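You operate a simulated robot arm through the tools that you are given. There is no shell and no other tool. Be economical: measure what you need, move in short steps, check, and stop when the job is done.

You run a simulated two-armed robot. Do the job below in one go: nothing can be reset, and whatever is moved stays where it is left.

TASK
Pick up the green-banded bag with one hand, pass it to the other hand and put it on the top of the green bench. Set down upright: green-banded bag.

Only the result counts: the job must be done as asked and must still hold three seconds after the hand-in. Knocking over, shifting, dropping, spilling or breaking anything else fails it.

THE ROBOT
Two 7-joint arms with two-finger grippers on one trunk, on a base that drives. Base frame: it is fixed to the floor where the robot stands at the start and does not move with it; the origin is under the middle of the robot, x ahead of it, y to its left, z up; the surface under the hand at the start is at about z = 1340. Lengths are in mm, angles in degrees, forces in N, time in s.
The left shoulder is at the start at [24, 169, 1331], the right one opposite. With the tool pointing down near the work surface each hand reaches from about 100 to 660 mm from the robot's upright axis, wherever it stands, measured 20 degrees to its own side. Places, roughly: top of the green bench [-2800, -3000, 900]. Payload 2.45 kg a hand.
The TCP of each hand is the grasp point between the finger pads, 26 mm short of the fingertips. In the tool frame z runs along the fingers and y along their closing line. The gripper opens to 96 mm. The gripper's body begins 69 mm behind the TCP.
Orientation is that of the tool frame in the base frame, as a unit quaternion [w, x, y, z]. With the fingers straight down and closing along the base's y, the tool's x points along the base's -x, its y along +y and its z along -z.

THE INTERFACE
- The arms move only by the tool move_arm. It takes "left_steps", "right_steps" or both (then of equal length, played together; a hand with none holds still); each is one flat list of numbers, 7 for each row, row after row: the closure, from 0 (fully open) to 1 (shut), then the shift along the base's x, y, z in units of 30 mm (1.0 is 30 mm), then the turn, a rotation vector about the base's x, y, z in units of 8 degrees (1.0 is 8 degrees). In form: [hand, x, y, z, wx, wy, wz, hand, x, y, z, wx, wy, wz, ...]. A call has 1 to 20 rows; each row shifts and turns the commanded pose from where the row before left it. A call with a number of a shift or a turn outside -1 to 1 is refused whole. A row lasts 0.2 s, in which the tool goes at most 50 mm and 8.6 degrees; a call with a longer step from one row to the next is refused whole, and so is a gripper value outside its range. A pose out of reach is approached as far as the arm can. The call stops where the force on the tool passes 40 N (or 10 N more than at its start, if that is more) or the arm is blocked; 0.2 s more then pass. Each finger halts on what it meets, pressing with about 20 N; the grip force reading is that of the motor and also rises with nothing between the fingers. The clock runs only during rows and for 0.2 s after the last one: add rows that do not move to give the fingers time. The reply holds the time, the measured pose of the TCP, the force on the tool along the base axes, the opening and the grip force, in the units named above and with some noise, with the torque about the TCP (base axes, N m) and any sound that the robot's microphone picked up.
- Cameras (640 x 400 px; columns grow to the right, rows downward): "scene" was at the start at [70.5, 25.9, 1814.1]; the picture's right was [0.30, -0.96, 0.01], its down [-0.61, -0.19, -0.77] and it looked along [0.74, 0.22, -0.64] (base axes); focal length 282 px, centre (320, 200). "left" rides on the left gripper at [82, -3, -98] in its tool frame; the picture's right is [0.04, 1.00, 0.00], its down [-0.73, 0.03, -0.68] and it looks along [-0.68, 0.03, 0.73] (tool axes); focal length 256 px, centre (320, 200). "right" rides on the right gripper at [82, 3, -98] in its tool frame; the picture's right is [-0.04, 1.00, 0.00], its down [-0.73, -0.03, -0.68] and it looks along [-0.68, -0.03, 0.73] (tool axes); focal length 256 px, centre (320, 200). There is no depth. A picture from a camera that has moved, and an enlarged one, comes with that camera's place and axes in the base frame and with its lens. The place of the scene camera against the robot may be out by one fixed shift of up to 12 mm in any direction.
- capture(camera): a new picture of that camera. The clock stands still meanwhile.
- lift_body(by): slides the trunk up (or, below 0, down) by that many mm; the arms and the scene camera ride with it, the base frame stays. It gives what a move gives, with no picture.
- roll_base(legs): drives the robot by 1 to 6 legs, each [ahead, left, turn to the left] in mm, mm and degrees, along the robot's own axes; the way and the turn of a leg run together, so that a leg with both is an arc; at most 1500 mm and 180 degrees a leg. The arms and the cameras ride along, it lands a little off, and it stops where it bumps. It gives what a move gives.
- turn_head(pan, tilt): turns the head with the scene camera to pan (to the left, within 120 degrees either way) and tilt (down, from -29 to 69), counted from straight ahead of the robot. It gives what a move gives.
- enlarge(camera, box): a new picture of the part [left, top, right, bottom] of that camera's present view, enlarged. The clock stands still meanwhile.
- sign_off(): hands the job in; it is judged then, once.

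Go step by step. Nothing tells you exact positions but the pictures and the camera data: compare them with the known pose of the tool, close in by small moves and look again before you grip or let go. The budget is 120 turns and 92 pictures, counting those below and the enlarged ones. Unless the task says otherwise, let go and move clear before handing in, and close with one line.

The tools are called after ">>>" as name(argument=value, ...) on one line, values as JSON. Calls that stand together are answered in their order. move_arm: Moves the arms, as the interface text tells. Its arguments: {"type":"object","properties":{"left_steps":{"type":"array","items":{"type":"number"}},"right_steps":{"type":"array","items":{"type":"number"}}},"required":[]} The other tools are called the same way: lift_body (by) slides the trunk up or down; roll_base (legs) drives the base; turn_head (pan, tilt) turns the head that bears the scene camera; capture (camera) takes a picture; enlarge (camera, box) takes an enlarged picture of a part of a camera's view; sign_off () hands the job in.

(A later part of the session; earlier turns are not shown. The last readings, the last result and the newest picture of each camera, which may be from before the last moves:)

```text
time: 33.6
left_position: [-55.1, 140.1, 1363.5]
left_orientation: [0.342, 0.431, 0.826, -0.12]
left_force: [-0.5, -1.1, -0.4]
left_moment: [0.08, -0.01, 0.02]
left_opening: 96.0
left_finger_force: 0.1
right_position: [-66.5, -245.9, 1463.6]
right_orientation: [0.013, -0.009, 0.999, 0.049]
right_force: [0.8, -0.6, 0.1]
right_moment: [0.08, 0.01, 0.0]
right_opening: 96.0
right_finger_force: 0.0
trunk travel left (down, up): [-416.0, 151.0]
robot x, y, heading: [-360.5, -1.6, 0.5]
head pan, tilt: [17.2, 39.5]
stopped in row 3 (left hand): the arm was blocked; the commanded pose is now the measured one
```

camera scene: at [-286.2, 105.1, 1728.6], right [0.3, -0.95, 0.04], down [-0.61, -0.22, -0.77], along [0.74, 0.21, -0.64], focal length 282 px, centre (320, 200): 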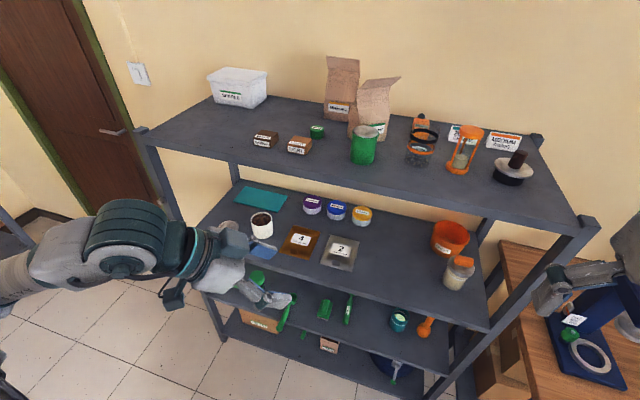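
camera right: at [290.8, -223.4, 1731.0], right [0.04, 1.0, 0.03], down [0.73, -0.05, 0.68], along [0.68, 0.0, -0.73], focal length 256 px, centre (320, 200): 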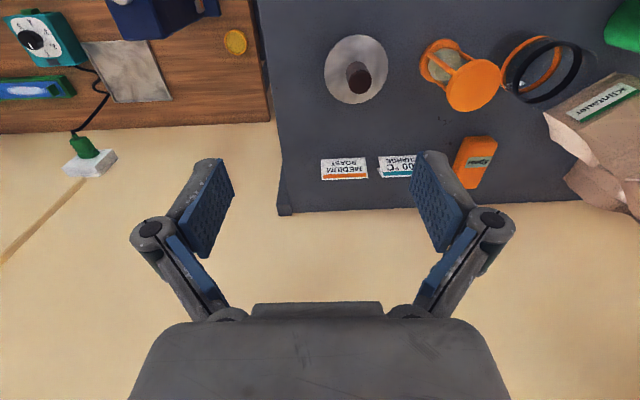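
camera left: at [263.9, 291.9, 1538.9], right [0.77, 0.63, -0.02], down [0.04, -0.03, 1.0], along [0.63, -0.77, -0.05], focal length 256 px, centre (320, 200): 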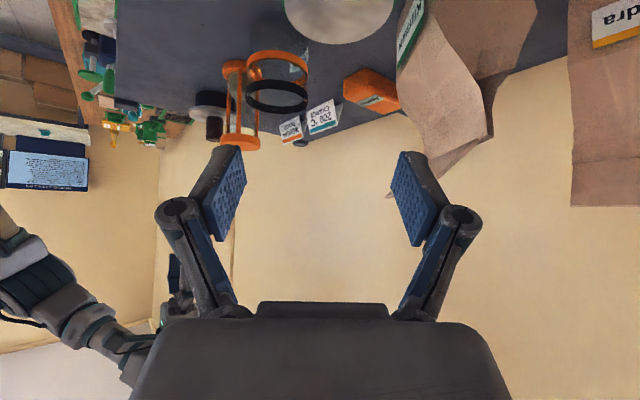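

The rocking persists. I'll lower the trunk well down to bring the weight low, and pass time with head moves to see whether it damps out.

>>> lift_body(by=-300)

>>> turn_head(pan=0, tilt=35)

>>> turn_head(pan=10, tilt=35)

>>> turn_head(pan=0, tilt=35)

```text
time: 36.6
left_position: [-56.6, 139.2, 1062.6]
left_orientation: [0.34, 0.431, 0.827, -0.119]
left_force: [-0.3, -0.4, -1.0]
left_moment: [-0.04, -0.05, 0.01]
left_opening: 96.0
left_finger_force: 0.0
right_position: [28.7, -245.0, 1089.9]
right_orientation: [-0.113, -0.005, 0.993, 0.046]
right_force: [0.4, -0.4, 0.0]
right_moment: [0.02, -0.04, -0.03]
right_opening: 96.3
right_finger_force: 0.0
trunk travel left (down, up): [-116.0, 451.0]
robot x, y, heading: [-359.4, 2.8, 0.8]
head pan, tilt: [17.2, 39.5]
```

```text
time: 37.4
left_position: [-53.2, 129.8, 1062.5]
left_orientation: [0.338, 0.431, 0.828, -0.115]
left_force: [0.7, 0.6, -0.7]
left_moment: [0.01, -0.04, -0.01]
left_opening: 95.9
left_finger_force: 0.0
right_position: [29.9, -255.7, 1087.1]
right_orientation: [-0.113, -0.004, 0.992, 0.05]
right_force: [-0.2, -0.6, -0.8]
right_moment: [0.07, 0.07, -0.04]
right_opening: 96.1
right_finger_force: 0.1
trunk travel left (down, up): [-116.0, 451.0]
robot x, y, heading: [-361.6, -2.8, 0.5]
head pan, tilt: [0.0, 35.0]
```

```text
time: 38.1
left_position: [-54.1, 111.6, 1066.5]
left_orientation: [0.337, 0.436, 0.827, -0.112]
left_force: [0.5, -1.0, -0.9]
left_moment: [0.08, -0.02, 0.03]
left_opening: 96.2
left_finger_force: 0.0
right_position: [29.3, -274.1, 1083.9]
right_orientation: [-0.112, -0.004, 0.992, 0.057]
right_force: [-0.1, -1.5, 0.0]
right_moment: [0.19, 0.04, -0.06]
right_opening: 96.0
right_finger_force: 0.1
trunk travel left (down, up): [-116.0, 451.0]
robot x, y, heading: [-354.8, -5.3, 0.4]
head pan, tilt: [10.0, 35.0]
```

```text
time: 38.9
left_position: [-55.5, 120.1, 1064.5]
left_orientation: [0.337, 0.435, 0.827, -0.113]
left_force: [-0.8, 0.4, -0.8]
left_moment: [0.02, -0.02, 0.04]
left_opening: 95.9
left_finger_force: 0.1
right_position: [29.0, -268.0, 1086.7]
right_orientation: [-0.112, -0.004, 0.992, 0.055]
right_force: [0.7, -0.5, 0.3]
right_moment: [0.1, 0.06, -0.07]
right_opening: 95.8
right_finger_force: 0.1
trunk travel left (down, up): [-116.0, 451.0]
robot x, y, heading: [-359.6, -6.8, 0.6]
head pan, tilt: [0.0, 35.0]
```

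The robot seems to hold a steady lean to the right, and the right hand changed pose during the lowering. I'll look around.

>>> capture(camera="scene")

>>> capture(camera="right")

>>> capture(camera="left")

```text
60 pictures are left
camera scene: at [-72.5, -33.9, 1419.1], right [0.01, -1.0, -0.02], down [-0.58, 0.01, -0.82], along [0.82, 0.02, -0.58], focal length 282 px, centre (320, 200)
```

scene: 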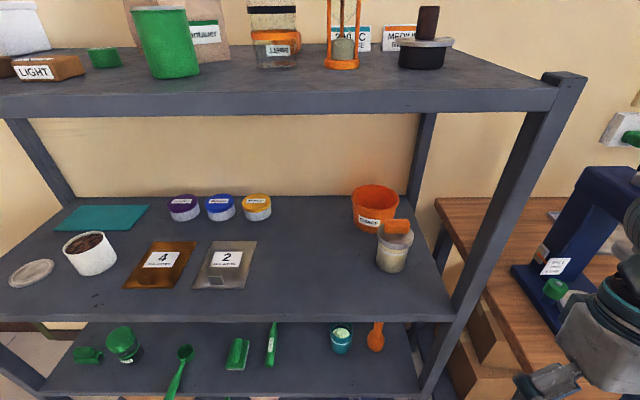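

```text
59 pictures are left
camera right: at [-30.3, -274.4, 1198.7], right [0.04, 0.99, 0.1], down [0.87, -0.09, 0.49], along [0.5, 0.07, -0.86], focal length 256 px, centre (320, 200)
```

right: 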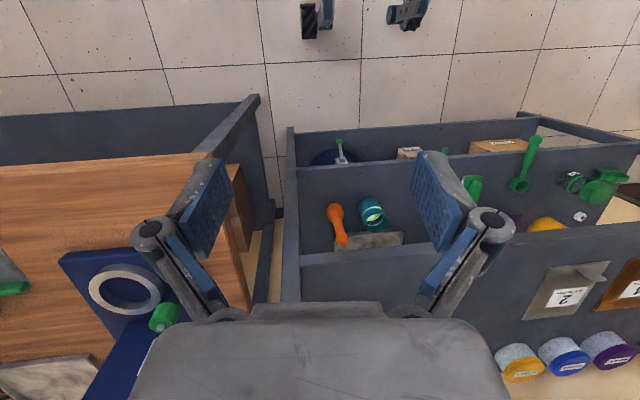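

```text
58 pictures are left
camera left: at [-134.8, 216.7, 1085.5], right [0.78, 0.62, 0.08], down [0.0, -0.13, 0.99], along [0.63, -0.77, -0.1], focal length 256 px, centre (320, 200)
```

left: 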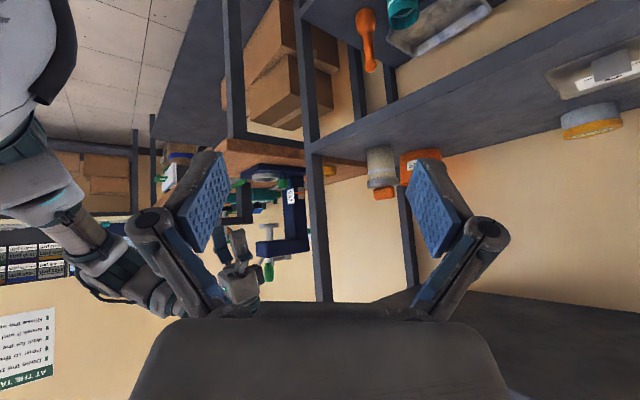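

The trunk is an articulated column and moves forward as it lowers. I'll sample a few more times to see whether the sway has died down.

>>> turn_head(pan=5, tilt=35)

>>> turn_head(pan=90, tilt=20)

>>> capture(camera="scene")

>>> turn_head(pan=-110, tilt=20)

>>> capture(camera="scene")

```text
time: 39.5
left_position: [-55.7, 165.2, 1061.1]
left_orientation: [0.346, 0.427, 0.825, -0.129]
left_force: [0.4, -0.3, -0.2]
left_moment: [0.0, -0.03, -0.02]
left_opening: 96.3
left_finger_force: 0.1
right_position: [28.5, -220.7, 1093.7]
right_orientation: [-0.111, -0.005, 0.993, 0.036]
right_force: [-0.1, 0.1, 0.2]
right_moment: [0.01, 0.0, 0.02]
right_opening: 95.9
right_finger_force: 0.1
trunk travel left (down, up): [-116.0, 451.0]
robot x, y, heading: [-354.4, 6.7, 0.7]
head pan, tilt: [5.0, 35.0]
```

```text
time: 41.1
left_position: [-55.4, 179.7, 1058.6]
left_orientation: [0.348, 0.425, 0.825, -0.134]
left_force: [0.4, 0.2, 0.1]
left_moment: [-0.02, 0.04, -0.05]
left_opening: 96.1
left_finger_force: 0.1
right_position: [27.9, -203.0, 1095.6]
right_orientation: [-0.11, -0.006, 0.993, 0.03]
right_force: [0.3, 0.1, 0.0]
right_moment: [-0.1, -0.02, 0.06]
right_opening: 96.3
right_finger_force: 0.0
trunk travel left (down, up): [-116.0, 451.0]
robot x, y, heading: [-356.9, 5.0, 0.7]
head pan, tilt: [90.0, 20.0]
```

```text
57 pictures are left
camera scene: at [-162.0, 135.3, 1439.9], right [1.0, 0.01, 0.0], down [0.0, -0.37, -0.93], along [-0.01, 0.93, -0.37], focal length 282 px, centre (320, 200)
```

scene: 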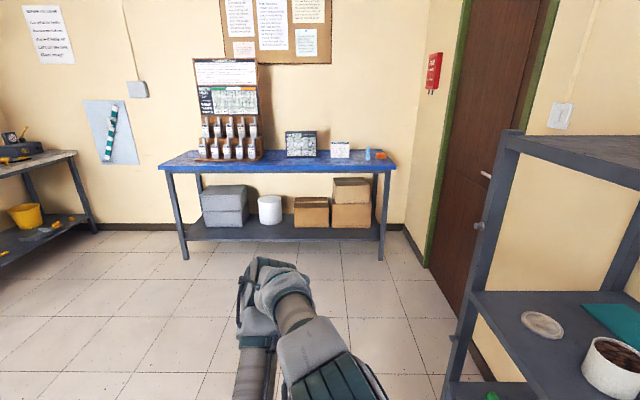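

```text
time: 44.0
left_position: [-54.7, 142.5, 1063.4]
left_orientation: [0.34, 0.431, 0.827, -0.12]
left_force: [0.0, 0.2, 0.4]
left_moment: [0.01, 0.01, -0.02]
left_opening: 96.2
left_finger_force: 0.2
right_position: [28.4, -243.0, 1089.9]
right_orientation: [-0.113, -0.004, 0.993, 0.045]
right_force: [0.4, -1.0, 1.4]
right_moment: [0.02, -0.01, -0.01]
right_opening: 95.9
right_finger_force: 0.1
trunk travel left (down, up): [-116.0, 451.0]
robot x, y, heading: [-355.7, 0.8, 0.6]
head pan, tilt: [-110.0, 20.0]
```

```text
56 pictures are left
camera scene: at [-190.4, -123.7, 1441.1], right [-0.94, 0.33, 0.01], down [0.11, 0.34, -0.93], along [-0.31, -0.88, -0.36], focal length 282 px, centre (320, 200)
```

scene: 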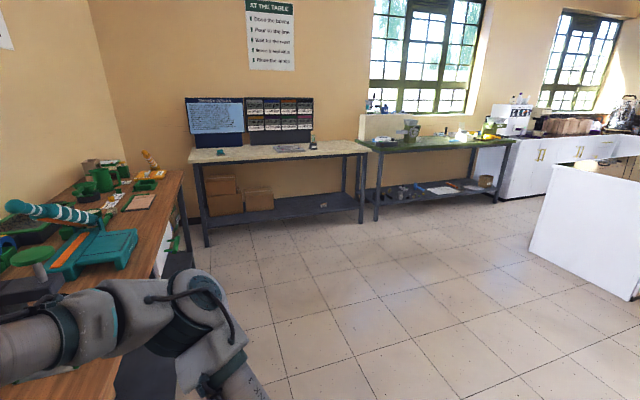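

The sway has now damped out. A better way is to let the robot face along the bag's width, from about (-60, 545) with heading -53°, so the left hand works in its natural pose. First I'll bring the left hand to its natural yaw.

>>> move_arm(left_steps=[0, 0, 0.6, 0, 0, 0, 0.95, 0, 0, 0.6, 0, 0, 0, 0.95, 0, 0, 0.6, 0, 0, 0, 0.95, 0, 0, 0.6, 0, 0, 0, 0.95, 0, 0, 0.6, 0, 0, 0, 0.95, 0, 0, 0, 0, 0, 0, 0.95, 0, 0, 0, 0, 0, 0, 0.95])

>>> turn_head(pan=0, tilt=35)

>>> turn_head(pan=17, tilt=35)

```text
time: 45.6
left_position: [-54.2, 220.2, 1067.3]
left_orientation: [0.362, 0.016, 0.93, 0.051]
left_force: [-0.2, -0.4, -0.9]
left_moment: [0.02, 0.02, 0.03]
left_opening: 96.1
left_finger_force: 0.0
right_position: [29.3, -255.0, 1087.2]
right_orientation: [-0.111, -0.004, 0.993, 0.05]
right_force: [0.2, 0.2, 0.1]
right_moment: [0.04, 0.03, -0.02]
right_opening: 96.0
right_finger_force: 0.0
trunk travel left (down, up): [-116.0, 451.0]
robot x, y, heading: [-357.4, 1.8, 0.7]
head pan, tilt: [-110.0, 20.0]
```

```text
time: 47.5
left_position: [-55.5, 269.2, 1058.9]
left_orientation: [0.363, 0.011, 0.931, 0.033]
left_force: [0.1, -0.2, 0.1]
left_moment: [0.0, 0.0, 0.02]
left_opening: 96.0
left_finger_force: 0.1
right_position: [29.8, -203.8, 1096.0]
right_orientation: [-0.111, -0.005, 0.993, 0.029]
right_force: [0.7, 0.8, 0.5]
right_moment: [-0.06, 0.03, 0.05]
right_opening: 96.1
right_finger_force: 0.0
trunk travel left (down, up): [-116.0, 451.0]
robot x, y, heading: [-359.3, 6.7, 0.7]
head pan, tilt: [0.0, 35.0]
```

```text
time: 48.3
left_position: [-55.2, 263.9, 1058.1]
left_orientation: [0.363, 0.012, 0.931, 0.034]
left_force: [0.4, -0.5, -0.3]
left_moment: [0.0, -0.02, 0.03]
left_opening: 96.3
left_finger_force: 0.0
right_position: [28.9, -209.3, 1094.3]
right_orientation: [-0.111, -0.005, 0.993, 0.032]
right_force: [-1.2, 1.5, 0.0]
right_moment: [-0.06, -0.03, 0.0]
right_opening: 96.1
right_finger_force: 0.0
trunk travel left (down, up): [-116.0, 451.0]
robot x, y, heading: [-359.8, 9.0, 0.6]
head pan, tilt: [17.0, 35.0]
```

The arms track well now and the sway is small. I'll drive left, turn to heading -53°, and raise the trunk back to the start height, all clear of the rack.

>>> roll_base(legs=[[0, 540, 0], [0, 0, -53.6]])

>>> lift_body(by=384)

>>> turn_head(pan=20, tilt=39)

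>>> capture(camera="scene")

```text
time: 53.9
left_position: [-9.5, 434.2, 1066.7]
left_orientation: [0.347, 0.432, 0.824, -0.114]
left_force: [0.0, 0.5, -1.0]
left_moment: [0.02, -0.05, 0.0]
left_opening: 96.2
left_finger_force: 0.1
right_position: [-339.6, 81.7, 1086.2]
right_orientation: [-0.078, 0.439, 0.89, 0.096]
right_force: [-0.9, -1.0, -0.2]
right_moment: [0.09, -0.04, -0.05]
right_opening: 96.0
right_finger_force: 0.1
trunk travel left (down, up): [-116.0, 451.0]
robot x, y, heading: [-368.1, 542.4, -52.5]
head pan, tilt: [17.0, 35.0]
```

```text
time: 57.5
left_position: [4.1, 447.0, 1445.8]
left_orientation: [0.344, 0.429, 0.826, -0.123]
left_force: [0.2, 0.4, -0.1]
left_moment: [0.05, -0.02, 0.01]
left_opening: 95.8
left_finger_force: 0.0
right_position: [-323.1, 95.7, 1476.6]
right_orientation: [-0.082, 0.441, 0.89, 0.085]
right_force: [0.8, 0.1, -0.2]
right_moment: [0.01, -0.01, -0.03]
right_opening: 96.1
right_finger_force: 0.0
trunk travel left (down, up): [-500.0, 67.0]
robot x, y, heading: [-368.1, 542.4, -52.5]
head pan, tilt: [17.0, 35.0]
```

```text
time: 58.2
left_position: [-17.9, 432.2, 1450.0]
left_orientation: [0.347, 0.431, 0.824, -0.116]
left_force: [0.2, 0.5, 0.1]
left_moment: [-0.03, 0.04, -0.07]
left_opening: 96.0
left_finger_force: 0.1
right_position: [-348.3, 79.7, 1474.9]
right_orientation: [-0.077, 0.442, 0.889, 0.094]
right_force: [0.4, 0.7, 0.4]
right_moment: [0.03, -0.02, -0.03]
right_opening: 96.2
right_finger_force: 0.1
trunk travel left (down, up): [-500.0, 67.0]
robot x, y, heading: [-374.9, 539.7, -52.7]
head pan, tilt: [20.0, 39.0]
```

```text
55 pictures are left
camera scene: at [-322.8, 485.2, 1815.3], right [-0.54, -0.84, -0.01], down [-0.52, 0.34, -0.78], along [0.66, -0.41, -0.63], focal length 282 px, centre (320, 200)
```

scene: 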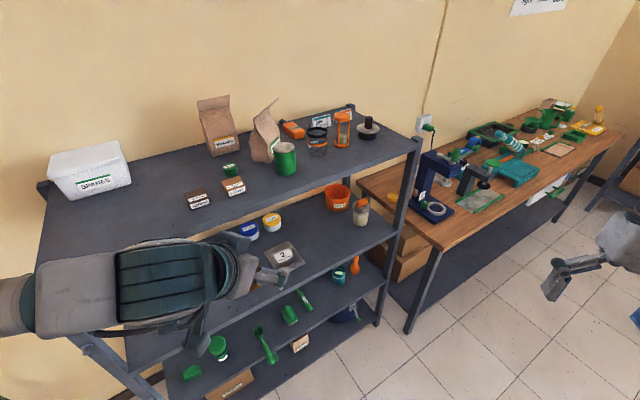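

I now see the bag from its left edge, which is the view I wanted. I'll enlarge it to measure thickness and position before closing in.

>>> enlarge(camera="scene", box=[180, 80, 320, 200])

```text
3.33 times, centred on (250, 140) of scene
camera zoom: at [-322.8, 485.2, 1815.3], right [-0.54, -0.84, -0.01], down [-0.52, 0.34, -0.78], along [0.66, -0.41, -0.63], focal length 940 px, centre (553, 400)
```

zoom: 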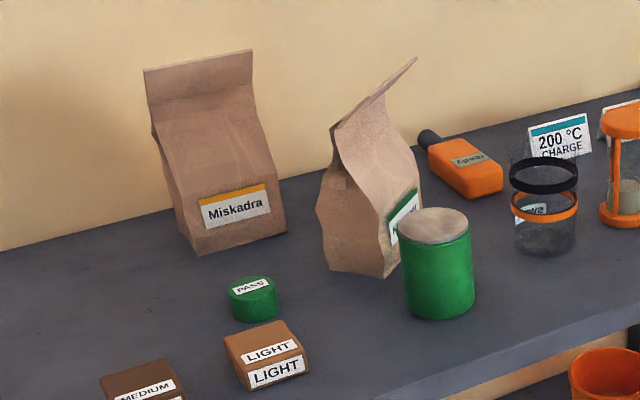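

The bag's left edge is about 65 mm deep at the bottom, from (419,206) to (467,250), so it fits the open gripper. I'll now drive up to the rack, stopping with a margin.

>>> roll_base(legs=[[189, 249, 0]])

>>> turn_head(pan=21, tilt=39)

>>> turn_head(pan=20, tilt=39)

>>> capture(camera="scene")

>>> capture(camera="left")

```text
time: 60.3
left_position: [306.0, 433.8, 1449.2]
left_orientation: [0.346, 0.429, 0.826, -0.117]
left_force: [0.5, 0.9, 0.0]
left_moment: [0.0, 0.0, 0.0]
left_opening: 96.4
left_finger_force: 0.0
right_position: [-23.8, 80.1, 1472.4]
right_orientation: [-0.079, 0.44, 0.89, 0.092]
right_force: [0.7, -0.5, -0.3]
right_moment: [0.01, -0.01, -0.01]
right_opening: 95.9
right_finger_force: 0.1
trunk travel left (down, up): [-500.0, 67.0]
robot x, y, heading: [-56.0, 542.6, -52.2]
head pan, tilt: [20.0, 39.0]
```

```text
time: 60.9
left_position: [329.8, 458.9, 1443.2]
left_orientation: [0.341, 0.426, 0.828, -0.128]
left_force: [0.7, -1.1, 0.3]
left_moment: [-0.01, 0.03, -0.01]
left_opening: 95.8
left_finger_force: 0.0
right_position: [0.8, 105.0, 1480.3]
right_orientation: [-0.083, 0.442, 0.889, 0.082]
right_force: [0.8, 0.9, -0.1]
right_moment: [0.01, 0.01, -0.02]
right_opening: 96.0
right_finger_force: 0.1
trunk travel left (down, up): [-500.0, 67.0]
robot x, y, heading: [-59.7, 540.5, -52.6]
head pan, tilt: [21.0, 39.0]
```

```text
time: 61.5
left_position: [350.6, 474.3, 1439.9]
left_orientation: [0.339, 0.423, 0.829, -0.136]
left_force: [-0.6, 0.8, 0.3]
left_moment: [0.03, -0.01, 0.07]
left_opening: 96.0
left_finger_force: 0.1
right_position: [23.8, 124.2, 1482.8]
right_orientation: [-0.087, 0.442, 0.89, 0.072]
right_force: [0.4, -0.2, -0.9]
right_moment: [-0.02, -0.01, 0.0]
right_opening: 96.1
right_finger_force: 0.0
trunk travel left (down, up): [-500.0, 67.0]
robot x, y, heading: [-53.2, 548.1, -52.3]
head pan, tilt: [20.0, 39.0]
```

```text
53 pictures are left
camera scene: at [23.8, 508.5, 1814.8], right [-0.54, -0.84, 0.01], down [-0.54, 0.34, -0.77], along [0.65, -0.42, -0.63], focal length 282 px, centre (320, 200)
```

scene: 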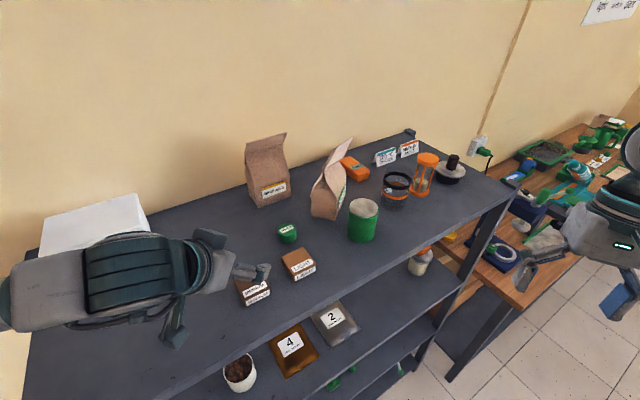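

```text
52 pictures are left
camera left: at [270.6, 572.1, 1457.5], right [0.78, 0.63, 0.04], down [0.02, -0.08, 1.0], along [0.63, -0.77, -0.08], focal length 256 px, centre (320, 200)
```

left: 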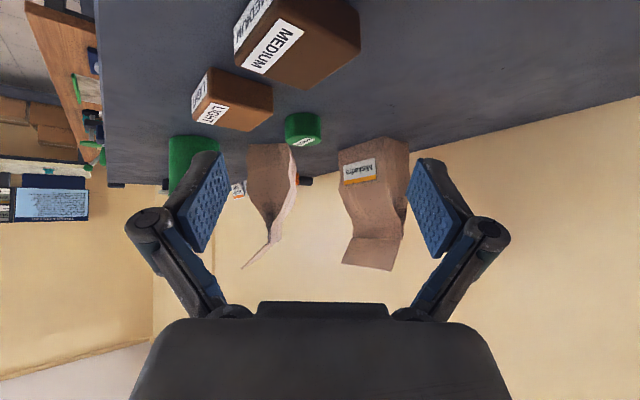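

The lateral drive set off the slow sway again, so I'll let it damp with head moves, which leave the arms alone, before going near the bag.

>>> turn_head(pan=110, tilt=39)

>>> turn_head(pan=-110, tilt=20)

>>> turn_head(pan=110, tilt=39)

>>> turn_head(pan=20, tilt=45)

>>> turn_head(pan=20, tilt=43)

```text
time: 63.2
left_position: [307.8, 442.2, 1449.7]
left_orientation: [0.347, 0.428, 0.826, -0.119]
left_force: [-0.1, 0.7, 0.1]
left_moment: [-0.04, 0.02, -0.05]
left_opening: 95.8
left_finger_force: 0.0
right_position: [-20.3, 87.7, 1476.7]
right_orientation: [-0.079, 0.442, 0.889, 0.089]
right_force: [0.5, -0.9, 0.9]
right_moment: [0.05, -0.03, -0.02]
right_opening: 95.9
right_finger_force: 0.1
trunk travel left (down, up): [-500.0, 67.0]
robot x, y, heading: [-61.9, 539.6, -52.1]
head pan, tilt: [110.0, 39.0]
```

```text
time: 66.3
left_position: [355.2, 479.8, 1440.6]
left_orientation: [0.338, 0.422, 0.83, -0.138]
left_force: [-0.5, 0.3, 0.6]
left_moment: [0.03, -0.02, 0.02]
left_opening: 96.0
left_finger_force: 0.0
right_position: [28.7, 128.3, 1485.4]
right_orientation: [-0.087, 0.442, 0.89, 0.071]
right_force: [0.3, 0.7, -0.7]
right_moment: [-0.11, 0.05, 0.04]
right_opening: 96.0
right_finger_force: 0.0
trunk travel left (down, up): [-500.0, 67.0]
robot x, y, heading: [-53.7, 543.2, -52.3]
head pan, tilt: [-110.0, 20.0]
```

```text
time: 69.5
left_position: [325.0, 456.2, 1445.5]
left_orientation: [0.343, 0.427, 0.827, -0.127]
left_force: [-0.1, -0.3, 0.6]
left_moment: [-0.02, 0.01, -0.02]
left_opening: 96.0
left_finger_force: 0.2
right_position: [-4.3, 103.4, 1480.5]
right_orientation: [-0.082, 0.441, 0.89, 0.082]
right_force: [0.6, -0.7, -0.2]
right_moment: [0.01, 0.0, 0.01]
right_opening: 95.7
right_finger_force: 0.1
trunk travel left (down, up): [-500.0, 67.0]
robot x, y, heading: [-54.4, 541.9, -52.5]
head pan, tilt: [110.0, 39.0]
```

```text
time: 71.2
left_position: [358.5, 480.8, 1439.1]
left_orientation: [0.338, 0.422, 0.83, -0.138]
left_force: [-0.2, 0.2, 0.5]
left_moment: [0.01, 0.05, 0.01]
left_opening: 95.8
left_finger_force: 0.0
right_position: [31.0, 130.4, 1484.5]
right_orientation: [-0.087, 0.442, 0.89, 0.071]
right_force: [0.4, -0.9, 0.4]
right_moment: [-0.04, 0.01, 0.0]
right_opening: 96.1
right_finger_force: 0.0
trunk travel left (down, up): [-500.0, 67.0]
robot x, y, heading: [-50.6, 543.3, -52.7]
head pan, tilt: [20.0, 45.0]
```

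```text
time: 71.8
left_position: [313.3, 445.1, 1446.4]
left_orientation: [0.346, 0.429, 0.826, -0.121]
left_force: [0.6, 0.1, 0.4]
left_moment: [-0.05, 0.01, -0.01]
left_opening: 96.1
left_finger_force: 0.1
right_position: [-14.3, 92.9, 1477.5]
right_orientation: [-0.08, 0.442, 0.889, 0.086]
right_force: [-1.0, 0.8, -0.4]
right_moment: [0.02, -0.01, -0.04]
right_opening: 96.1
right_finger_force: 0.0
trunk travel left (down, up): [-500.0, 67.0]
robot x, y, heading: [-59.7, 544.0, -52.3]
head pan, tilt: [20.0, 43.0]
```

The sway is about ±25 mm and barely damped, so I need its period and decay before doing precise work. I'll take a short series of samples with tiny head moves.

>>> turn_head(pan=20, tilt=44)

>>> turn_head(pan=20, tilt=43.9)

>>> turn_head(pan=20, tilt=43.9)

>>> turn_head(pan=20, tilt=43.9)

>>> turn_head(pan=20, tilt=43.9)

>>> turn_head(pan=20, tilt=43.9)

>>> turn_head(pan=20, tilt=43.9)

>>> turn_head(pan=20, tilt=43.9)

```text
time: 72.4
left_position: [319.6, 451.8, 1445.7]
left_orientation: [0.344, 0.428, 0.826, -0.125]
left_force: [0.2, -0.5, -0.2]
left_moment: [-0.02, 0.01, -0.03]
left_opening: 95.9
left_finger_force: 0.1
right_position: [-8.3, 99.2, 1479.6]
right_orientation: [-0.081, 0.442, 0.89, 0.083]
right_force: [0.9, 0.1, 0.7]
right_moment: [0.03, 0.0, 0.0]
right_opening: 96.0
right_finger_force: 0.2
trunk travel left (down, up): [-500.0, 67.0]
robot x, y, heading: [-58.2, 537.4, -52.3]
head pan, tilt: [20.0, 44.0]
```

```text
time: 73.0
left_position: [353.5, 477.7, 1438.2]
left_orientation: [0.339, 0.422, 0.83, -0.137]
left_force: [-0.8, -0.7, 0.2]
left_moment: [0.04, -0.01, 0.06]
left_opening: 96.1
left_finger_force: 0.1
right_position: [27.3, 127.0, 1485.3]
right_orientation: [-0.086, 0.441, 0.89, 0.07]
right_force: [0.5, 1.0, -0.6]
right_moment: [0.0, 0.0, 0.03]
right_opening: 96.1
right_finger_force: 0.0
trunk travel left (down, up): [-500.0, 67.0]
robot x, y, heading: [-53.2, 547.5, -52.3]
head pan, tilt: [20.0, 43.9]
```

```text
time: 73.6
left_position: [304.6, 436.6, 1448.8]
left_orientation: [0.347, 0.429, 0.826, -0.118]
left_force: [0.1, 0.0, 1.4]
left_moment: [-0.03, 0.03, -0.02]
left_opening: 96.0
left_finger_force: 0.1
right_position: [-26.1, 85.1, 1475.9]
right_orientation: [-0.078, 0.441, 0.889, 0.091]
right_force: [-0.2, -1.3, 0.3]
right_moment: [0.14, -0.09, -0.02]
right_opening: 96.0
right_finger_force: 0.0
trunk travel left (down, up): [-500.0, 67.0]
robot x, y, heading: [-60.1, 538.7, -52.5]
head pan, tilt: [20.0, 43.9]
```

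```text
time: 74.2
left_position: [337.0, 467.4, 1441.8]
left_orientation: [0.341, 0.425, 0.828, -0.132]
left_force: [-0.4, -0.2, 0.3]
left_moment: [0.04, -0.02, 0.07]
left_opening: 96.0
left_finger_force: 0.1
right_position: [9.3, 115.0, 1482.8]
right_orientation: [-0.083, 0.442, 0.89, 0.077]
right_force: [-0.4, -0.4, 0.7]
right_moment: [-0.03, -0.03, -0.02]
right_opening: 96.0
right_finger_force: 0.0
trunk travel left (down, up): [-500.0, 67.0]
robot x, y, heading: [-55.2, 539.6, -52.3]
head pan, tilt: [20.0, 43.9]
```

```text
time: 74.8
left_position: [340.7, 467.4, 1442.3]
left_orientation: [0.34, 0.426, 0.828, -0.131]
left_force: [-0.1, -0.4, 0.8]
left_moment: [-0.01, -0.03, 0.02]
left_opening: 95.9
left_finger_force: 0.1
right_position: [13.3, 115.9, 1482.3]
right_orientation: [-0.084, 0.442, 0.89, 0.076]
right_force: [0.2, 0.6, 0.8]
right_moment: [-0.02, 0.02, 0.01]
right_opening: 96.1
right_finger_force: 0.1
trunk travel left (down, up): [-500.0, 67.0]
robot x, y, heading: [-49.5, 544.2, -52.2]
head pan, tilt: [20.0, 43.9]
```

```text
time: 75.4
left_position: [304.1, 439.3, 1448.1]
left_orientation: [0.346, 0.429, 0.826, -0.117]
left_force: [1.8, 0.2, -0.1]
left_moment: [-0.08, 0.06, -0.05]
left_opening: 96.1
left_finger_force: 0.2
right_position: [-25.0, 84.8, 1475.7]
right_orientation: [-0.079, 0.442, 0.889, 0.091]
right_force: [-0.4, -0.8, 0.4]
right_moment: [0.05, -0.04, -0.03]
right_opening: 96.1
right_finger_force: 0.1
trunk travel left (down, up): [-500.0, 67.0]
robot x, y, heading: [-61.3, 538.3, -52.4]
head pan, tilt: [20.0, 43.9]
```

```text
time: 76.0
left_position: [353.3, 478.4, 1440.7]
left_orientation: [0.339, 0.422, 0.83, -0.137]
left_force: [-0.2, 0.0, -0.6]
left_moment: [0.04, -0.06, 0.07]
left_opening: 95.7
left_finger_force: 0.1
right_position: [26.1, 126.7, 1485.3]
right_orientation: [-0.087, 0.441, 0.89, 0.071]
right_force: [-0.2, 0.6, -0.9]
right_moment: [-0.02, 0.0, 0.02]
right_opening: 96.2
right_finger_force: 0.1
trunk travel left (down, up): [-500.0, 67.0]
robot x, y, heading: [-51.7, 546.3, -52.4]
head pan, tilt: [20.0, 43.9]
```

```text
time: 76.6
left_position: [322.3, 452.6, 1445.5]
left_orientation: [0.343, 0.428, 0.827, -0.124]
left_force: [0.0, 0.0, -0.2]
left_moment: [-0.01, 0.0, 0.01]
left_opening: 96.0
left_finger_force: 0.1
right_position: [-4.8, 101.5, 1478.3]
right_orientation: [-0.081, 0.441, 0.89, 0.084]
right_force: [-0.2, 0.7, 0.0]
right_moment: [0.0, -0.01, -0.02]
right_opening: 96.0
right_finger_force: 0.2
trunk travel left (down, up): [-500.0, 67.0]
robot x, y, heading: [-55.3, 541.7, -52.5]
head pan, tilt: [20.0, 43.9]
```

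The sway has a period of about 0.95 s and does not decay under head moves. I'll test whether a long hold of both arms damps it, as it seemed to do earlier.

>>> move_arm(left_steps=[0, 0, 0, 0, 0, 0, 0, 0, 0, 0, 0, 0, 0, 0, 0, 0, 0, 0, 0, 0, 0, 0, 0, 0, 0, 0, 0, 0, 0, 0, 0, 0, 0, 0, 0, 0, 0, 0, 0, 0, 0, 0, 0, 0, 0, 0, 0, 0, 0, 0, 0, 0, 0, 0, 0, 0, 0, 0, 0, 0, 0, 0, 0, 0, 0, 0, 0, 0, 0, 0, 0, 0, 0, 0, 0, 0, 0, 0, 0, 0, 0, 0, 0, 0], right_steps=[0, 0, 0, 0, 0, 0, 0, 0, 0, 0, 0, 0, 0, 0, 0, 0, 0, 0, 0, 0, 0, 0, 0, 0, 0, 0, 0, 0, 0, 0, 0, 0, 0, 0, 0, 0, 0, 0, 0, 0, 0, 0, 0, 0, 0, 0, 0, 0, 0, 0, 0, 0, 0, 0, 0, 0, 0, 0, 0, 0, 0, 0, 0, 0, 0, 0, 0, 0, 0, 0, 0, 0, 0, 0, 0, 0, 0, 0, 0, 0, 0, 0, 0, 0])

>>> turn_head(pan=20, tilt=43.9)

>>> turn_head(pan=20, tilt=43.9)

>>> turn_head(pan=20, tilt=43.9)

```text
time: 79.4
left_position: [307.9, 443.8, 1446.9]
left_orientation: [0.346, 0.428, 0.826, -0.121]
left_force: [-0.6, 0.8, 0.4]
left_moment: [-0.05, 0.0, -0.01]
left_opening: 95.9
left_finger_force: 0.0
right_position: [-22.0, 91.5, 1477.8]
right_orientation: [-0.078, 0.443, 0.889, 0.089]
right_force: [0.6, -0.2, 0.2]
right_moment: [0.02, 0.01, -0.02]
right_opening: 95.8
right_finger_force: 0.1
trunk travel left (down, up): [-500.0, 67.0]
robot x, y, heading: [-64.4, 540.7, -52.2]
head pan, tilt: [20.0, 43.9]
stopped in row 12 (left hand): the arm was blocked; the commanded pose is now the measured one
```

```text
time: 80.0
left_position: [320.4, 453.0, 1444.7]
left_orientation: [0.343, 0.428, 0.827, -0.125]
left_force: [0.3, -0.9, -0.4]
left_moment: [-0.01, 0.04, -0.02]
left_opening: 95.9
left_finger_force: 0.1
right_position: [-11.3, 99.6, 1481.0]
right_orientation: [-0.081, 0.443, 0.889, 0.084]
right_force: [0.2, 0.6, 0.5]
right_moment: [0.01, -0.02, -0.01]
right_opening: 95.9
right_finger_force: 0.1
trunk travel left (down, up): [-500.0, 67.0]
robot x, y, heading: [-57.8, 537.7, -52.2]
head pan, tilt: [20.0, 43.9]
```

```text
time: 80.6
left_position: [337.7, 468.4, 1441.4]
left_orientation: [0.34, 0.425, 0.828, -0.132]
left_force: [-0.1, -1.0, 0.5]
left_moment: [0.02, -0.02, -0.02]
left_opening: 96.0
left_finger_force: 0.0
right_position: [10.0, 115.5, 1482.4]
right_orientation: [-0.084, 0.443, 0.89, 0.076]
right_force: [0.0, 0.5, -0.2]
right_moment: [-0.04, 0.01, 0.04]
right_opening: 95.8
right_finger_force: 0.1
trunk travel left (down, up): [-500.0, 67.0]
robot x, y, heading: [-57.5, 542.6, -52.3]
head pan, tilt: [20.0, 43.9]
```

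```text
time: 81.2
left_position: [296.7, 434.6, 1448.9]
left_orientation: [0.347, 0.43, 0.825, -0.116]
left_force: [0.8, 0.5, -0.6]
left_moment: [-0.05, 0.07, -0.13]
left_opening: 95.9
left_finger_force: 0.1
right_position: [-34.2, 81.3, 1476.3]
right_orientation: [-0.077, 0.443, 0.888, 0.093]
right_force: [0.5, -0.3, 0.0]
right_moment: [0.01, 0.0, 0.01]
right_opening: 96.2
right_finger_force: 0.0
trunk travel left (down, up): [-500.0, 67.0]
robot x, y, heading: [-60.2, 534.4, -52.2]
head pan, tilt: [20.0, 43.9]
```

The sway follows a clean oscillation of about ±26 mm with a 0.95 s period. I'll try to cancel it with a small sideways base move timed against it, then sample again.

>>> turn_head(pan=20, tilt=43.9)

>>> turn_head(pan=20, tilt=43.9)

>>> roll_base(legs=[[0, 25, 0]])

>>> turn_head(pan=20, tilt=43.9)

>>> turn_head(pan=20, tilt=43.9)

>>> turn_head(pan=20, tilt=43.9)

>>> turn_head(pan=20, tilt=43.9)

```text
time: 81.8
left_position: [345.8, 473.4, 1440.6]
left_orientation: [0.34, 0.423, 0.829, -0.134]
left_force: [-0.8, 0.0, -0.1]
left_moment: [0.02, -0.03, 0.02]
left_opening: 95.9
left_finger_force: 0.1
right_position: [17.6, 121.3, 1485.1]
right_orientation: [-0.086, 0.443, 0.889, 0.074]
right_force: [0.4, 0.0, -0.5]
right_moment: [-0.05, 0.0, 0.0]
right_opening: 95.7
right_finger_force: 0.0
trunk travel left (down, up): [-500.0, 67.0]
robot x, y, heading: [-58.8, 538.1, -52.2]
head pan, tilt: [20.0, 43.9]
```

```text
time: 82.4
left_position: [314.1, 446.3, 1446.1]
left_orientation: [0.345, 0.429, 0.826, -0.121]
left_force: [-0.2, 0.1, 0.2]
left_moment: [0.01, 0.0, 0.01]
left_opening: 96.1
left_finger_force: 0.1
right_position: [-16.8, 94.1, 1478.4]
right_orientation: [-0.08, 0.443, 0.889, 0.086]
right_force: [0.2, -0.3, 0.8]
right_moment: [0.05, -0.02, 0.0]
right_opening: 96.0
right_finger_force: 0.0
trunk travel left (down, up): [-500.0, 67.0]
robot x, y, heading: [-59.5, 539.3, -52.4]
head pan, tilt: [20.0, 43.9]
```

```text
time: 83.2
left_position: [334.1, 462.0, 1444.4]
left_orientation: [0.341, 0.429, 0.827, -0.127]
left_force: [0.6, 0.3, -0.8]
left_moment: [-0.01, 0.03, -0.04]
left_opening: 96.1
left_finger_force: 0.1
right_position: [2.0, 111.4, 1480.7]
right_orientation: [-0.081, 0.445, 0.888, 0.083]
right_force: [0.2, -0.6, 0.4]
right_moment: [0.03, -0.02, 0.02]
right_opening: 95.9
right_finger_force: 0.0
trunk travel left (down, up): [-500.0, 67.0]
robot x, y, heading: [-50.1, 549.6, -52.9]
head pan, tilt: [20.0, 43.9]
stopped in leg 1: the robot was blocked; the commanded pose is now the measured one
```

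```text
time: 83.8
left_position: [335.3, 467.4, 1444.5]
left_orientation: [0.342, 0.429, 0.826, -0.131]
left_force: [0.2, -0.2, 0.2]
left_moment: [0.0, -0.01, 0.01]
left_opening: 95.8
left_finger_force: 0.0
right_position: [5.4, 116.4, 1482.0]
right_orientation: [-0.082, 0.445, 0.888, 0.082]
right_force: [0.1, 0.1, 0.6]
right_moment: [0.01, 0.0, 0.0]
right_opening: 96.0
right_finger_force: 0.1
trunk travel left (down, up): [-500.0, 67.0]
robot x, y, heading: [-50.1, 551.2, -52.9]
head pan, tilt: [20.0, 43.9]
```

```text
time: 84.4
left_position: [341.2, 472.8, 1443.2]
left_orientation: [0.341, 0.427, 0.827, -0.13]
left_force: [1.0, -0.2, -0.1]
left_moment: [0.03, 0.0, -0.05]
left_opening: 96.0
left_finger_force: 0.1
right_position: [12.0, 122.8, 1484.1]
right_orientation: [-0.082, 0.445, 0.888, 0.079]
right_force: [-0.2, 0.5, 0.4]
right_moment: [-0.04, 0.03, -0.01]
right_opening: 96.1
right_finger_force: 0.0
trunk travel left (down, up): [-500.0, 67.0]
robot x, y, heading: [-47.1, 550.9, -52.6]
head pan, tilt: [20.0, 43.9]
```

```text
time: 85.0
left_position: [335.8, 467.9, 1445.0]
left_orientation: [0.341, 0.429, 0.826, -0.129]
left_force: [-0.2, 0.3, -0.3]
left_moment: [0.03, -0.02, 0.01]
left_opening: 96.0
left_finger_force: 0.0
right_position: [5.6, 118.2, 1481.6]
right_orientation: [-0.081, 0.446, 0.888, 0.081]
right_force: [0.5, 1.0, -0.2]
right_moment: [-0.02, 0.01, 0.01]
right_opening: 96.0
right_finger_force: 0.1
trunk travel left (down, up): [-500.0, 67.0]
robot x, y, heading: [-47.4, 549.7, -52.8]
head pan, tilt: [20.0, 43.9]
```

```text
time: 85.6
left_position: [340.1, 470.9, 1444.1]
left_orientation: [0.341, 0.428, 0.827, -0.13]
left_force: [0.4, -0.2, 0.8]
left_moment: [0.01, -0.03, 0.01]
left_opening: 96.3
left_finger_force: 0.0
right_position: [7.5, 120.7, 1483.5]
right_orientation: [-0.082, 0.445, 0.888, 0.08]
right_force: [0.0, 0.3, -0.1]
right_moment: [-0.03, 0.0, -0.03]
right_opening: 96.0
right_finger_force: 0.0
trunk travel left (down, up): [-500.0, 67.0]
robot x, y, heading: [-48.2, 552.4, -52.8]
head pan, tilt: [20.0, 43.9]
```

The sway is nearly gone, now about ±3 mm. I'll take fresh pictures before approaching, and keep all moves gentle.

>>> capture(camera="left")

>>> enlarge(camera="scene", box=[200, 90, 440, 290])

```text
51 pictures are left
camera left: at [259.9, 568.5, 1461.2], right [0.78, 0.62, 0.05], down [0.01, -0.09, 1.0], along [0.63, -0.78, -0.08], focal length 256 px, centre (320, 200)
```

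left: 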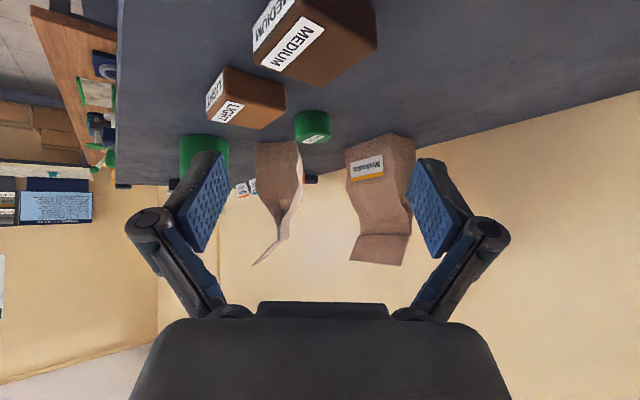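

```text
2.00 times, centred on (320, 190) of scene
camera zoom: at [15.9, 509.9, 1807.8], right [-0.54, -0.84, 0.0], down [-0.58, 0.38, -0.72], along [0.6, -0.39, -0.7], focal length 564 px, centre (320, 220)
```

zoom: 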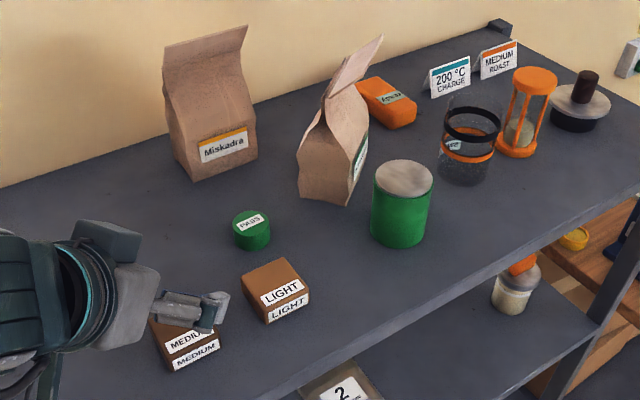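

The left camera agrees with the estimate: the bag's near edge is about 257 mm ahead of the grasp point and 59 mm to the robot's right. I'll move smoothly to a pre-grasp, back and above.

>>> move_arm(left_steps=[0.1, 0.1, -0.25, 0.1, 0, 0, 0, 0.1, 0.2, -0.5, 0.12, 0, 0, 0, 0.1, 0.24, -0.6, 0.14, 0, 0, 0, 0.1, 0.25, -0.6, 0.14, 0, 0, 0, 0.1, 0.25, -0.6, 0.14, 0, 0, 0, 0.1, 0.25, -0.6, 0.14, 0, 0, 0, 0.1, 0.25, -0.6, 0.14, 0, 0, 0, 0.1, 0.25, -0.6, 0.14, 0, 0, 0, 0.1, 0.25, -0.6, 0.12, 0, 0, 0, 0.1, 0.24, -0.6, 0.1, 0, 0, 0, 0.1, 0.2, -0.5, 0.06, 0, 0, 0, 0.1, 0.1, -0.27, 0.03, 0, 0, 0])

>>> capture(camera="left")

>>> turn_head(pan=20, tilt=43.9)

>>> turn_head(pan=20, tilt=43.9)

```text
time: 88.2
left_position: [417.5, 278.4, 1485.2]
left_orientation: [0.342, 0.428, 0.827, -0.13]
left_force: [0.1, 0.4, -1.0]
left_moment: [0.03, -0.03, -0.03]
left_opening: 86.5
left_finger_force: 0.1
right_position: [6.5, 118.7, 1482.5]
right_orientation: [-0.082, 0.445, 0.888, 0.081]
right_force: [1.3, -0.2, 0.0]
right_moment: [0.0, 0.01, -0.01]
right_opening: 96.0
right_finger_force: 0.1
trunk travel left (down, up): [-500.0, 67.0]
robot x, y, heading: [-45.6, 549.3, -52.8]
head pan, tilt: [20.0, 43.9]
```

```text
49 pictures are left
camera left: at [336.7, 376.3, 1502.0], right [0.78, 0.62, 0.05], down [0.01, -0.09, 1.0], along [0.63, -0.78, -0.08], focal length 256 px, centre (320, 200)
```

left: 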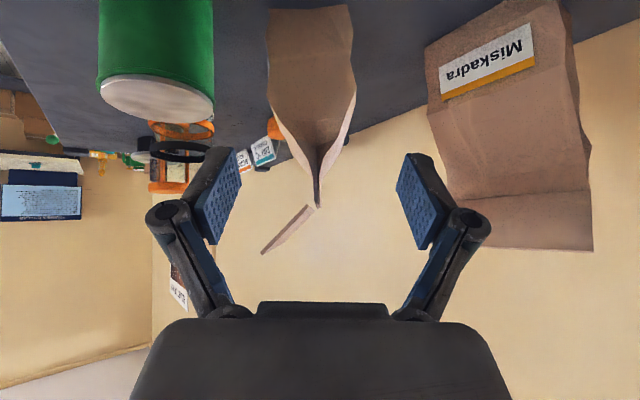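

```text
time: 88.8
left_position: [416.0, 278.9, 1484.7]
left_orientation: [0.342, 0.428, 0.826, -0.13]
left_force: [-0.4, 0.4, 0.0]
left_moment: [-0.02, 0.03, -0.02]
left_opening: 86.4
left_finger_force: 0.1
right_position: [6.3, 119.4, 1482.8]
right_orientation: [-0.082, 0.446, 0.888, 0.081]
right_force: [0.4, 0.7, 0.2]
right_moment: [0.0, -0.02, 0.03]
right_opening: 95.9
right_finger_force: 0.2
trunk travel left (down, up): [-500.0, 67.0]
robot x, y, heading: [-48.6, 550.0, -53.0]
head pan, tilt: [20.0, 43.9]
```

```text
time: 89.4
left_position: [415.4, 278.7, 1486.2]
left_orientation: [0.341, 0.428, 0.827, -0.129]
left_force: [-0.1, -0.2, 0.7]
left_moment: [-0.04, 0.03, -0.01]
left_opening: 86.5
left_finger_force: 0.1
right_position: [6.4, 119.3, 1482.6]
right_orientation: [-0.081, 0.445, 0.888, 0.081]
right_force: [-0.2, -0.2, 0.3]
right_moment: [-0.01, 0.02, -0.04]
right_opening: 96.1
right_finger_force: 0.0
trunk travel left (down, up): [-500.0, 67.0]
robot x, y, heading: [-47.1, 549.7, -52.6]
head pan, tilt: [20.0, 43.9]
```

Everything is stable now. The bag is centred between the fingers, about 61 mm thick at z≈1410, so I'll advance most of the way and check.

>>> move_arm(left_steps=[0.1, 0.1, -0.15, -0.18, 0, 0, 0, 0.1, 0.2, -0.3, -0.36, 0, 0, 0, 0.1, 0.25, -0.36, -0.4, 0, 0, 0, 0.1, 0.25, -0.36, -0.4, 0, 0, 0, 0.1, 0.15, -0.23, -0.26, 0, 0, 0])

>>> capture(camera="left")

>>> enlarge(camera="scene", box=[200, 90, 440, 290])

```text
time: 90.6
left_position: [443.9, 238.5, 1436.7]
left_orientation: [0.342, 0.428, 0.827, -0.129]
left_force: [-1.7, 0.5, 0.5]
left_moment: [0.0, 0.03, 0.04]
left_opening: 86.4
left_finger_force: 0.1
right_position: [6.5, 119.4, 1482.5]
right_orientation: [-0.083, 0.445, 0.888, 0.08]
right_force: [0.3, 0.5, 0.2]
right_moment: [-0.02, 0.01, -0.01]
right_opening: 96.0
right_finger_force: 0.1
trunk travel left (down, up): [-500.0, 67.0]
robot x, y, heading: [-48.7, 551.2, -52.9]
head pan, tilt: [20.0, 43.9]
```

```text
48 pictures are left
camera left: at [364.1, 335.2, 1454.1], right [0.78, 0.62, 0.05], down [0.01, -0.09, 1.0], along [0.63, -0.78, -0.08], focal length 256 px, centre (320, 200)
```

left: 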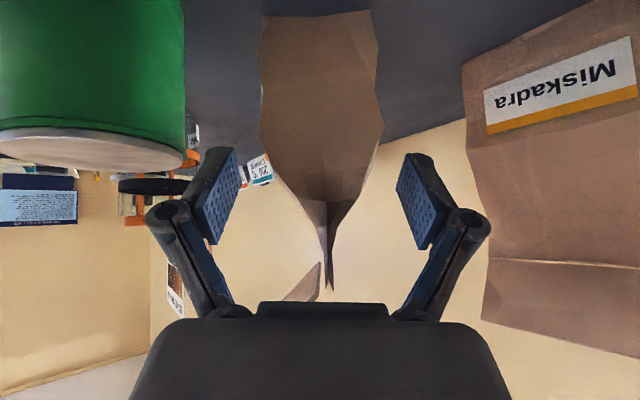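

```text
2.00 times, centred on (320, 190) of scene
camera zoom: at [15.6, 505.7, 1807.8], right [-0.54, -0.84, 0.0], down [-0.58, 0.38, -0.72], along [0.6, -0.39, -0.7], focal length 564 px, centre (320, 220)
```

zoom: 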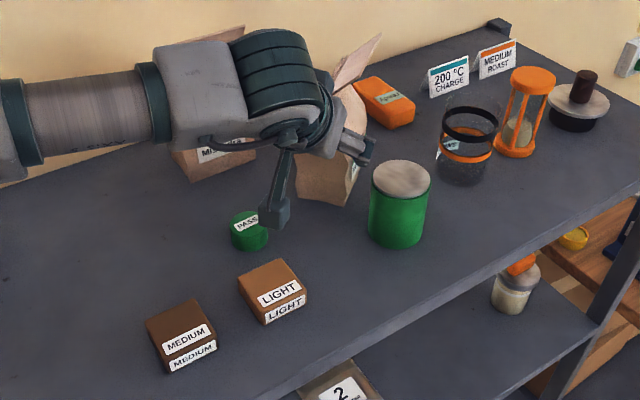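

The bag is well centred between the fingers. I'll make the last advance of about 27 mm forward and 25 mm down, then close.

>>> move_arm(left_steps=[0.1, 0.1, -0.13, -0.16, 0, 0, 0, 0.1, 0.2, -0.25, -0.3, 0, 0, 0, 0.1, 0.18, -0.22, -0.27, 0, 0, 0, 0.1, 0.09, -0.1, -0.1, 0, 0, 0])

>>> capture(camera="left")

```text
time: 91.6
left_position: [459.8, 216.2, 1412.6]
left_orientation: [0.342, 0.428, 0.826, -0.131]
left_force: [-0.3, 0.5, -0.3]
left_moment: [-0.03, -0.05, -0.02]
left_opening: 86.3
left_finger_force: 0.1
right_position: [6.7, 120.8, 1482.9]
right_orientation: [-0.081, 0.445, 0.889, 0.08]
right_force: [-0.2, 0.2, 0.4]
right_moment: [-0.02, 0.0, 0.0]
right_opening: 95.9
right_finger_force: 0.1
trunk travel left (down, up): [-500.0, 67.0]
robot x, y, heading: [-50.4, 555.2, -52.9]
head pan, tilt: [20.0, 43.9]
```

```text
46 pictures are left
camera left: at [380.3, 314.9, 1430.3], right [0.78, 0.62, 0.05], down [0.01, -0.09, 1.0], along [0.63, -0.78, -0.08], focal length 256 px, centre (320, 200)
```

left: 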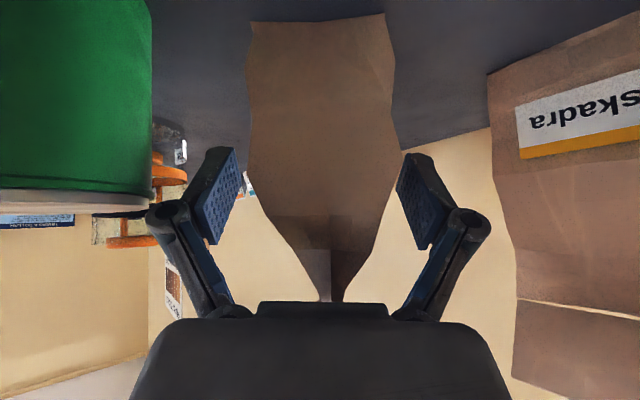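

The fingers straddle the body with clearance on both sides. I'll close the gripper and hold to check the grip.

>>> move_arm(left_steps=[0.25, 0, 0, 0, 0, 0, 0, 0.4, 0, 0, 0, 0, 0, 0, 0.6, 0, 0, 0, 0, 0, 0, 1, 0, 0, 0, 0, 0, 0, 1, 0, 0, 0, 0, 0, 0])

>>> capture(camera="left")

```text
time: 92.8
left_position: [460.8, 215.8, 1414.0]
left_orientation: [0.343, 0.428, 0.826, -0.13]
left_force: [1.8, -0.9, 4.5]
left_moment: [-0.18, -0.01, 0.14]
left_opening: 69.6
left_finger_force: 19.8
right_position: [6.4, 117.9, 1483.2]
right_orientation: [-0.082, 0.445, 0.888, 0.08]
right_force: [0.2, -0.2, 0.3]
right_moment: [-0.01, 0.03, 0.02]
right_opening: 96.3
right_finger_force: 0.0
trunk travel left (down, up): [-500.0, 67.0]
robot x, y, heading: [-49.7, 549.4, -52.7]
head pan, tilt: [20.0, 43.9]
```

```text
45 pictures are left
camera left: at [380.8, 314.4, 1430.3], right [0.78, 0.62, 0.05], down [0.01, -0.09, 1.0], along [0.63, -0.78, -0.08], focal length 256 px, centre (320, 200)
```

left: 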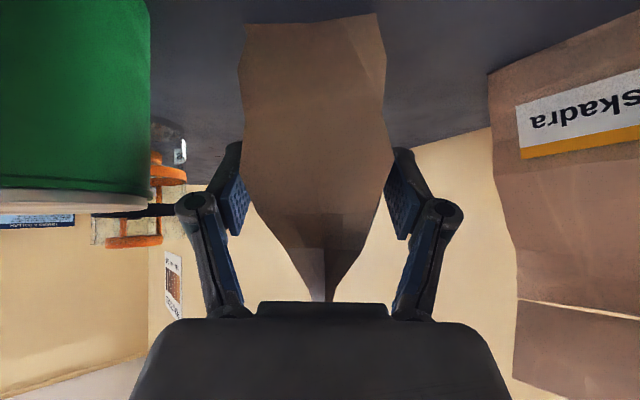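

It is gripped at 69.6 mm with about 20 N. I'll lift slowly a little and check that it holds.

>>> move_arm(left_steps=[1, 0, 0, 0.15, 0, 0, 0, 1, 0, 0, 0.25, 0, 0, 0, 1, 0, 0, 0.25, 0, 0, 0, 1, 0, 0, 0.15, 0, 0, 0, 1, 0, 0, 0, 0, 0, 0])

>>> capture(camera="left")

```text
time: 94.0
left_position: [461.8, 216.0, 1434.8]
left_orientation: [0.341, 0.428, 0.827, -0.129]
left_force: [-0.1, -0.4, 0.7]
left_moment: [0.01, 0.03, 0.01]
left_opening: 63.5
left_finger_force: 19.9
right_position: [7.6, 119.0, 1482.2]
right_orientation: [-0.081, 0.445, 0.888, 0.08]
right_force: [0.3, -0.4, -0.1]
right_moment: [0.0, 0.02, 0.01]
right_opening: 95.8
right_finger_force: 0.1
trunk travel left (down, up): [-500.0, 67.0]
robot x, y, heading: [-46.6, 552.4, -52.8]
head pan, tilt: [20.0, 43.9]
```

```text
44 pictures are left
camera left: at [381.7, 313.5, 1452.9], right [0.78, 0.62, 0.05], down [0.01, -0.09, 1.0], along [0.63, -0.78, -0.08], focal length 256 px, centre (320, 200)
```

left: 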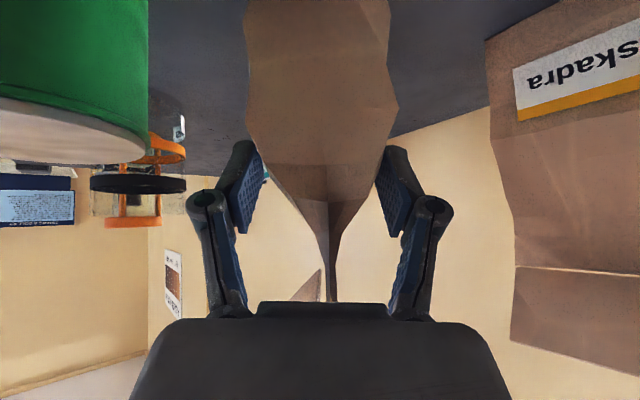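

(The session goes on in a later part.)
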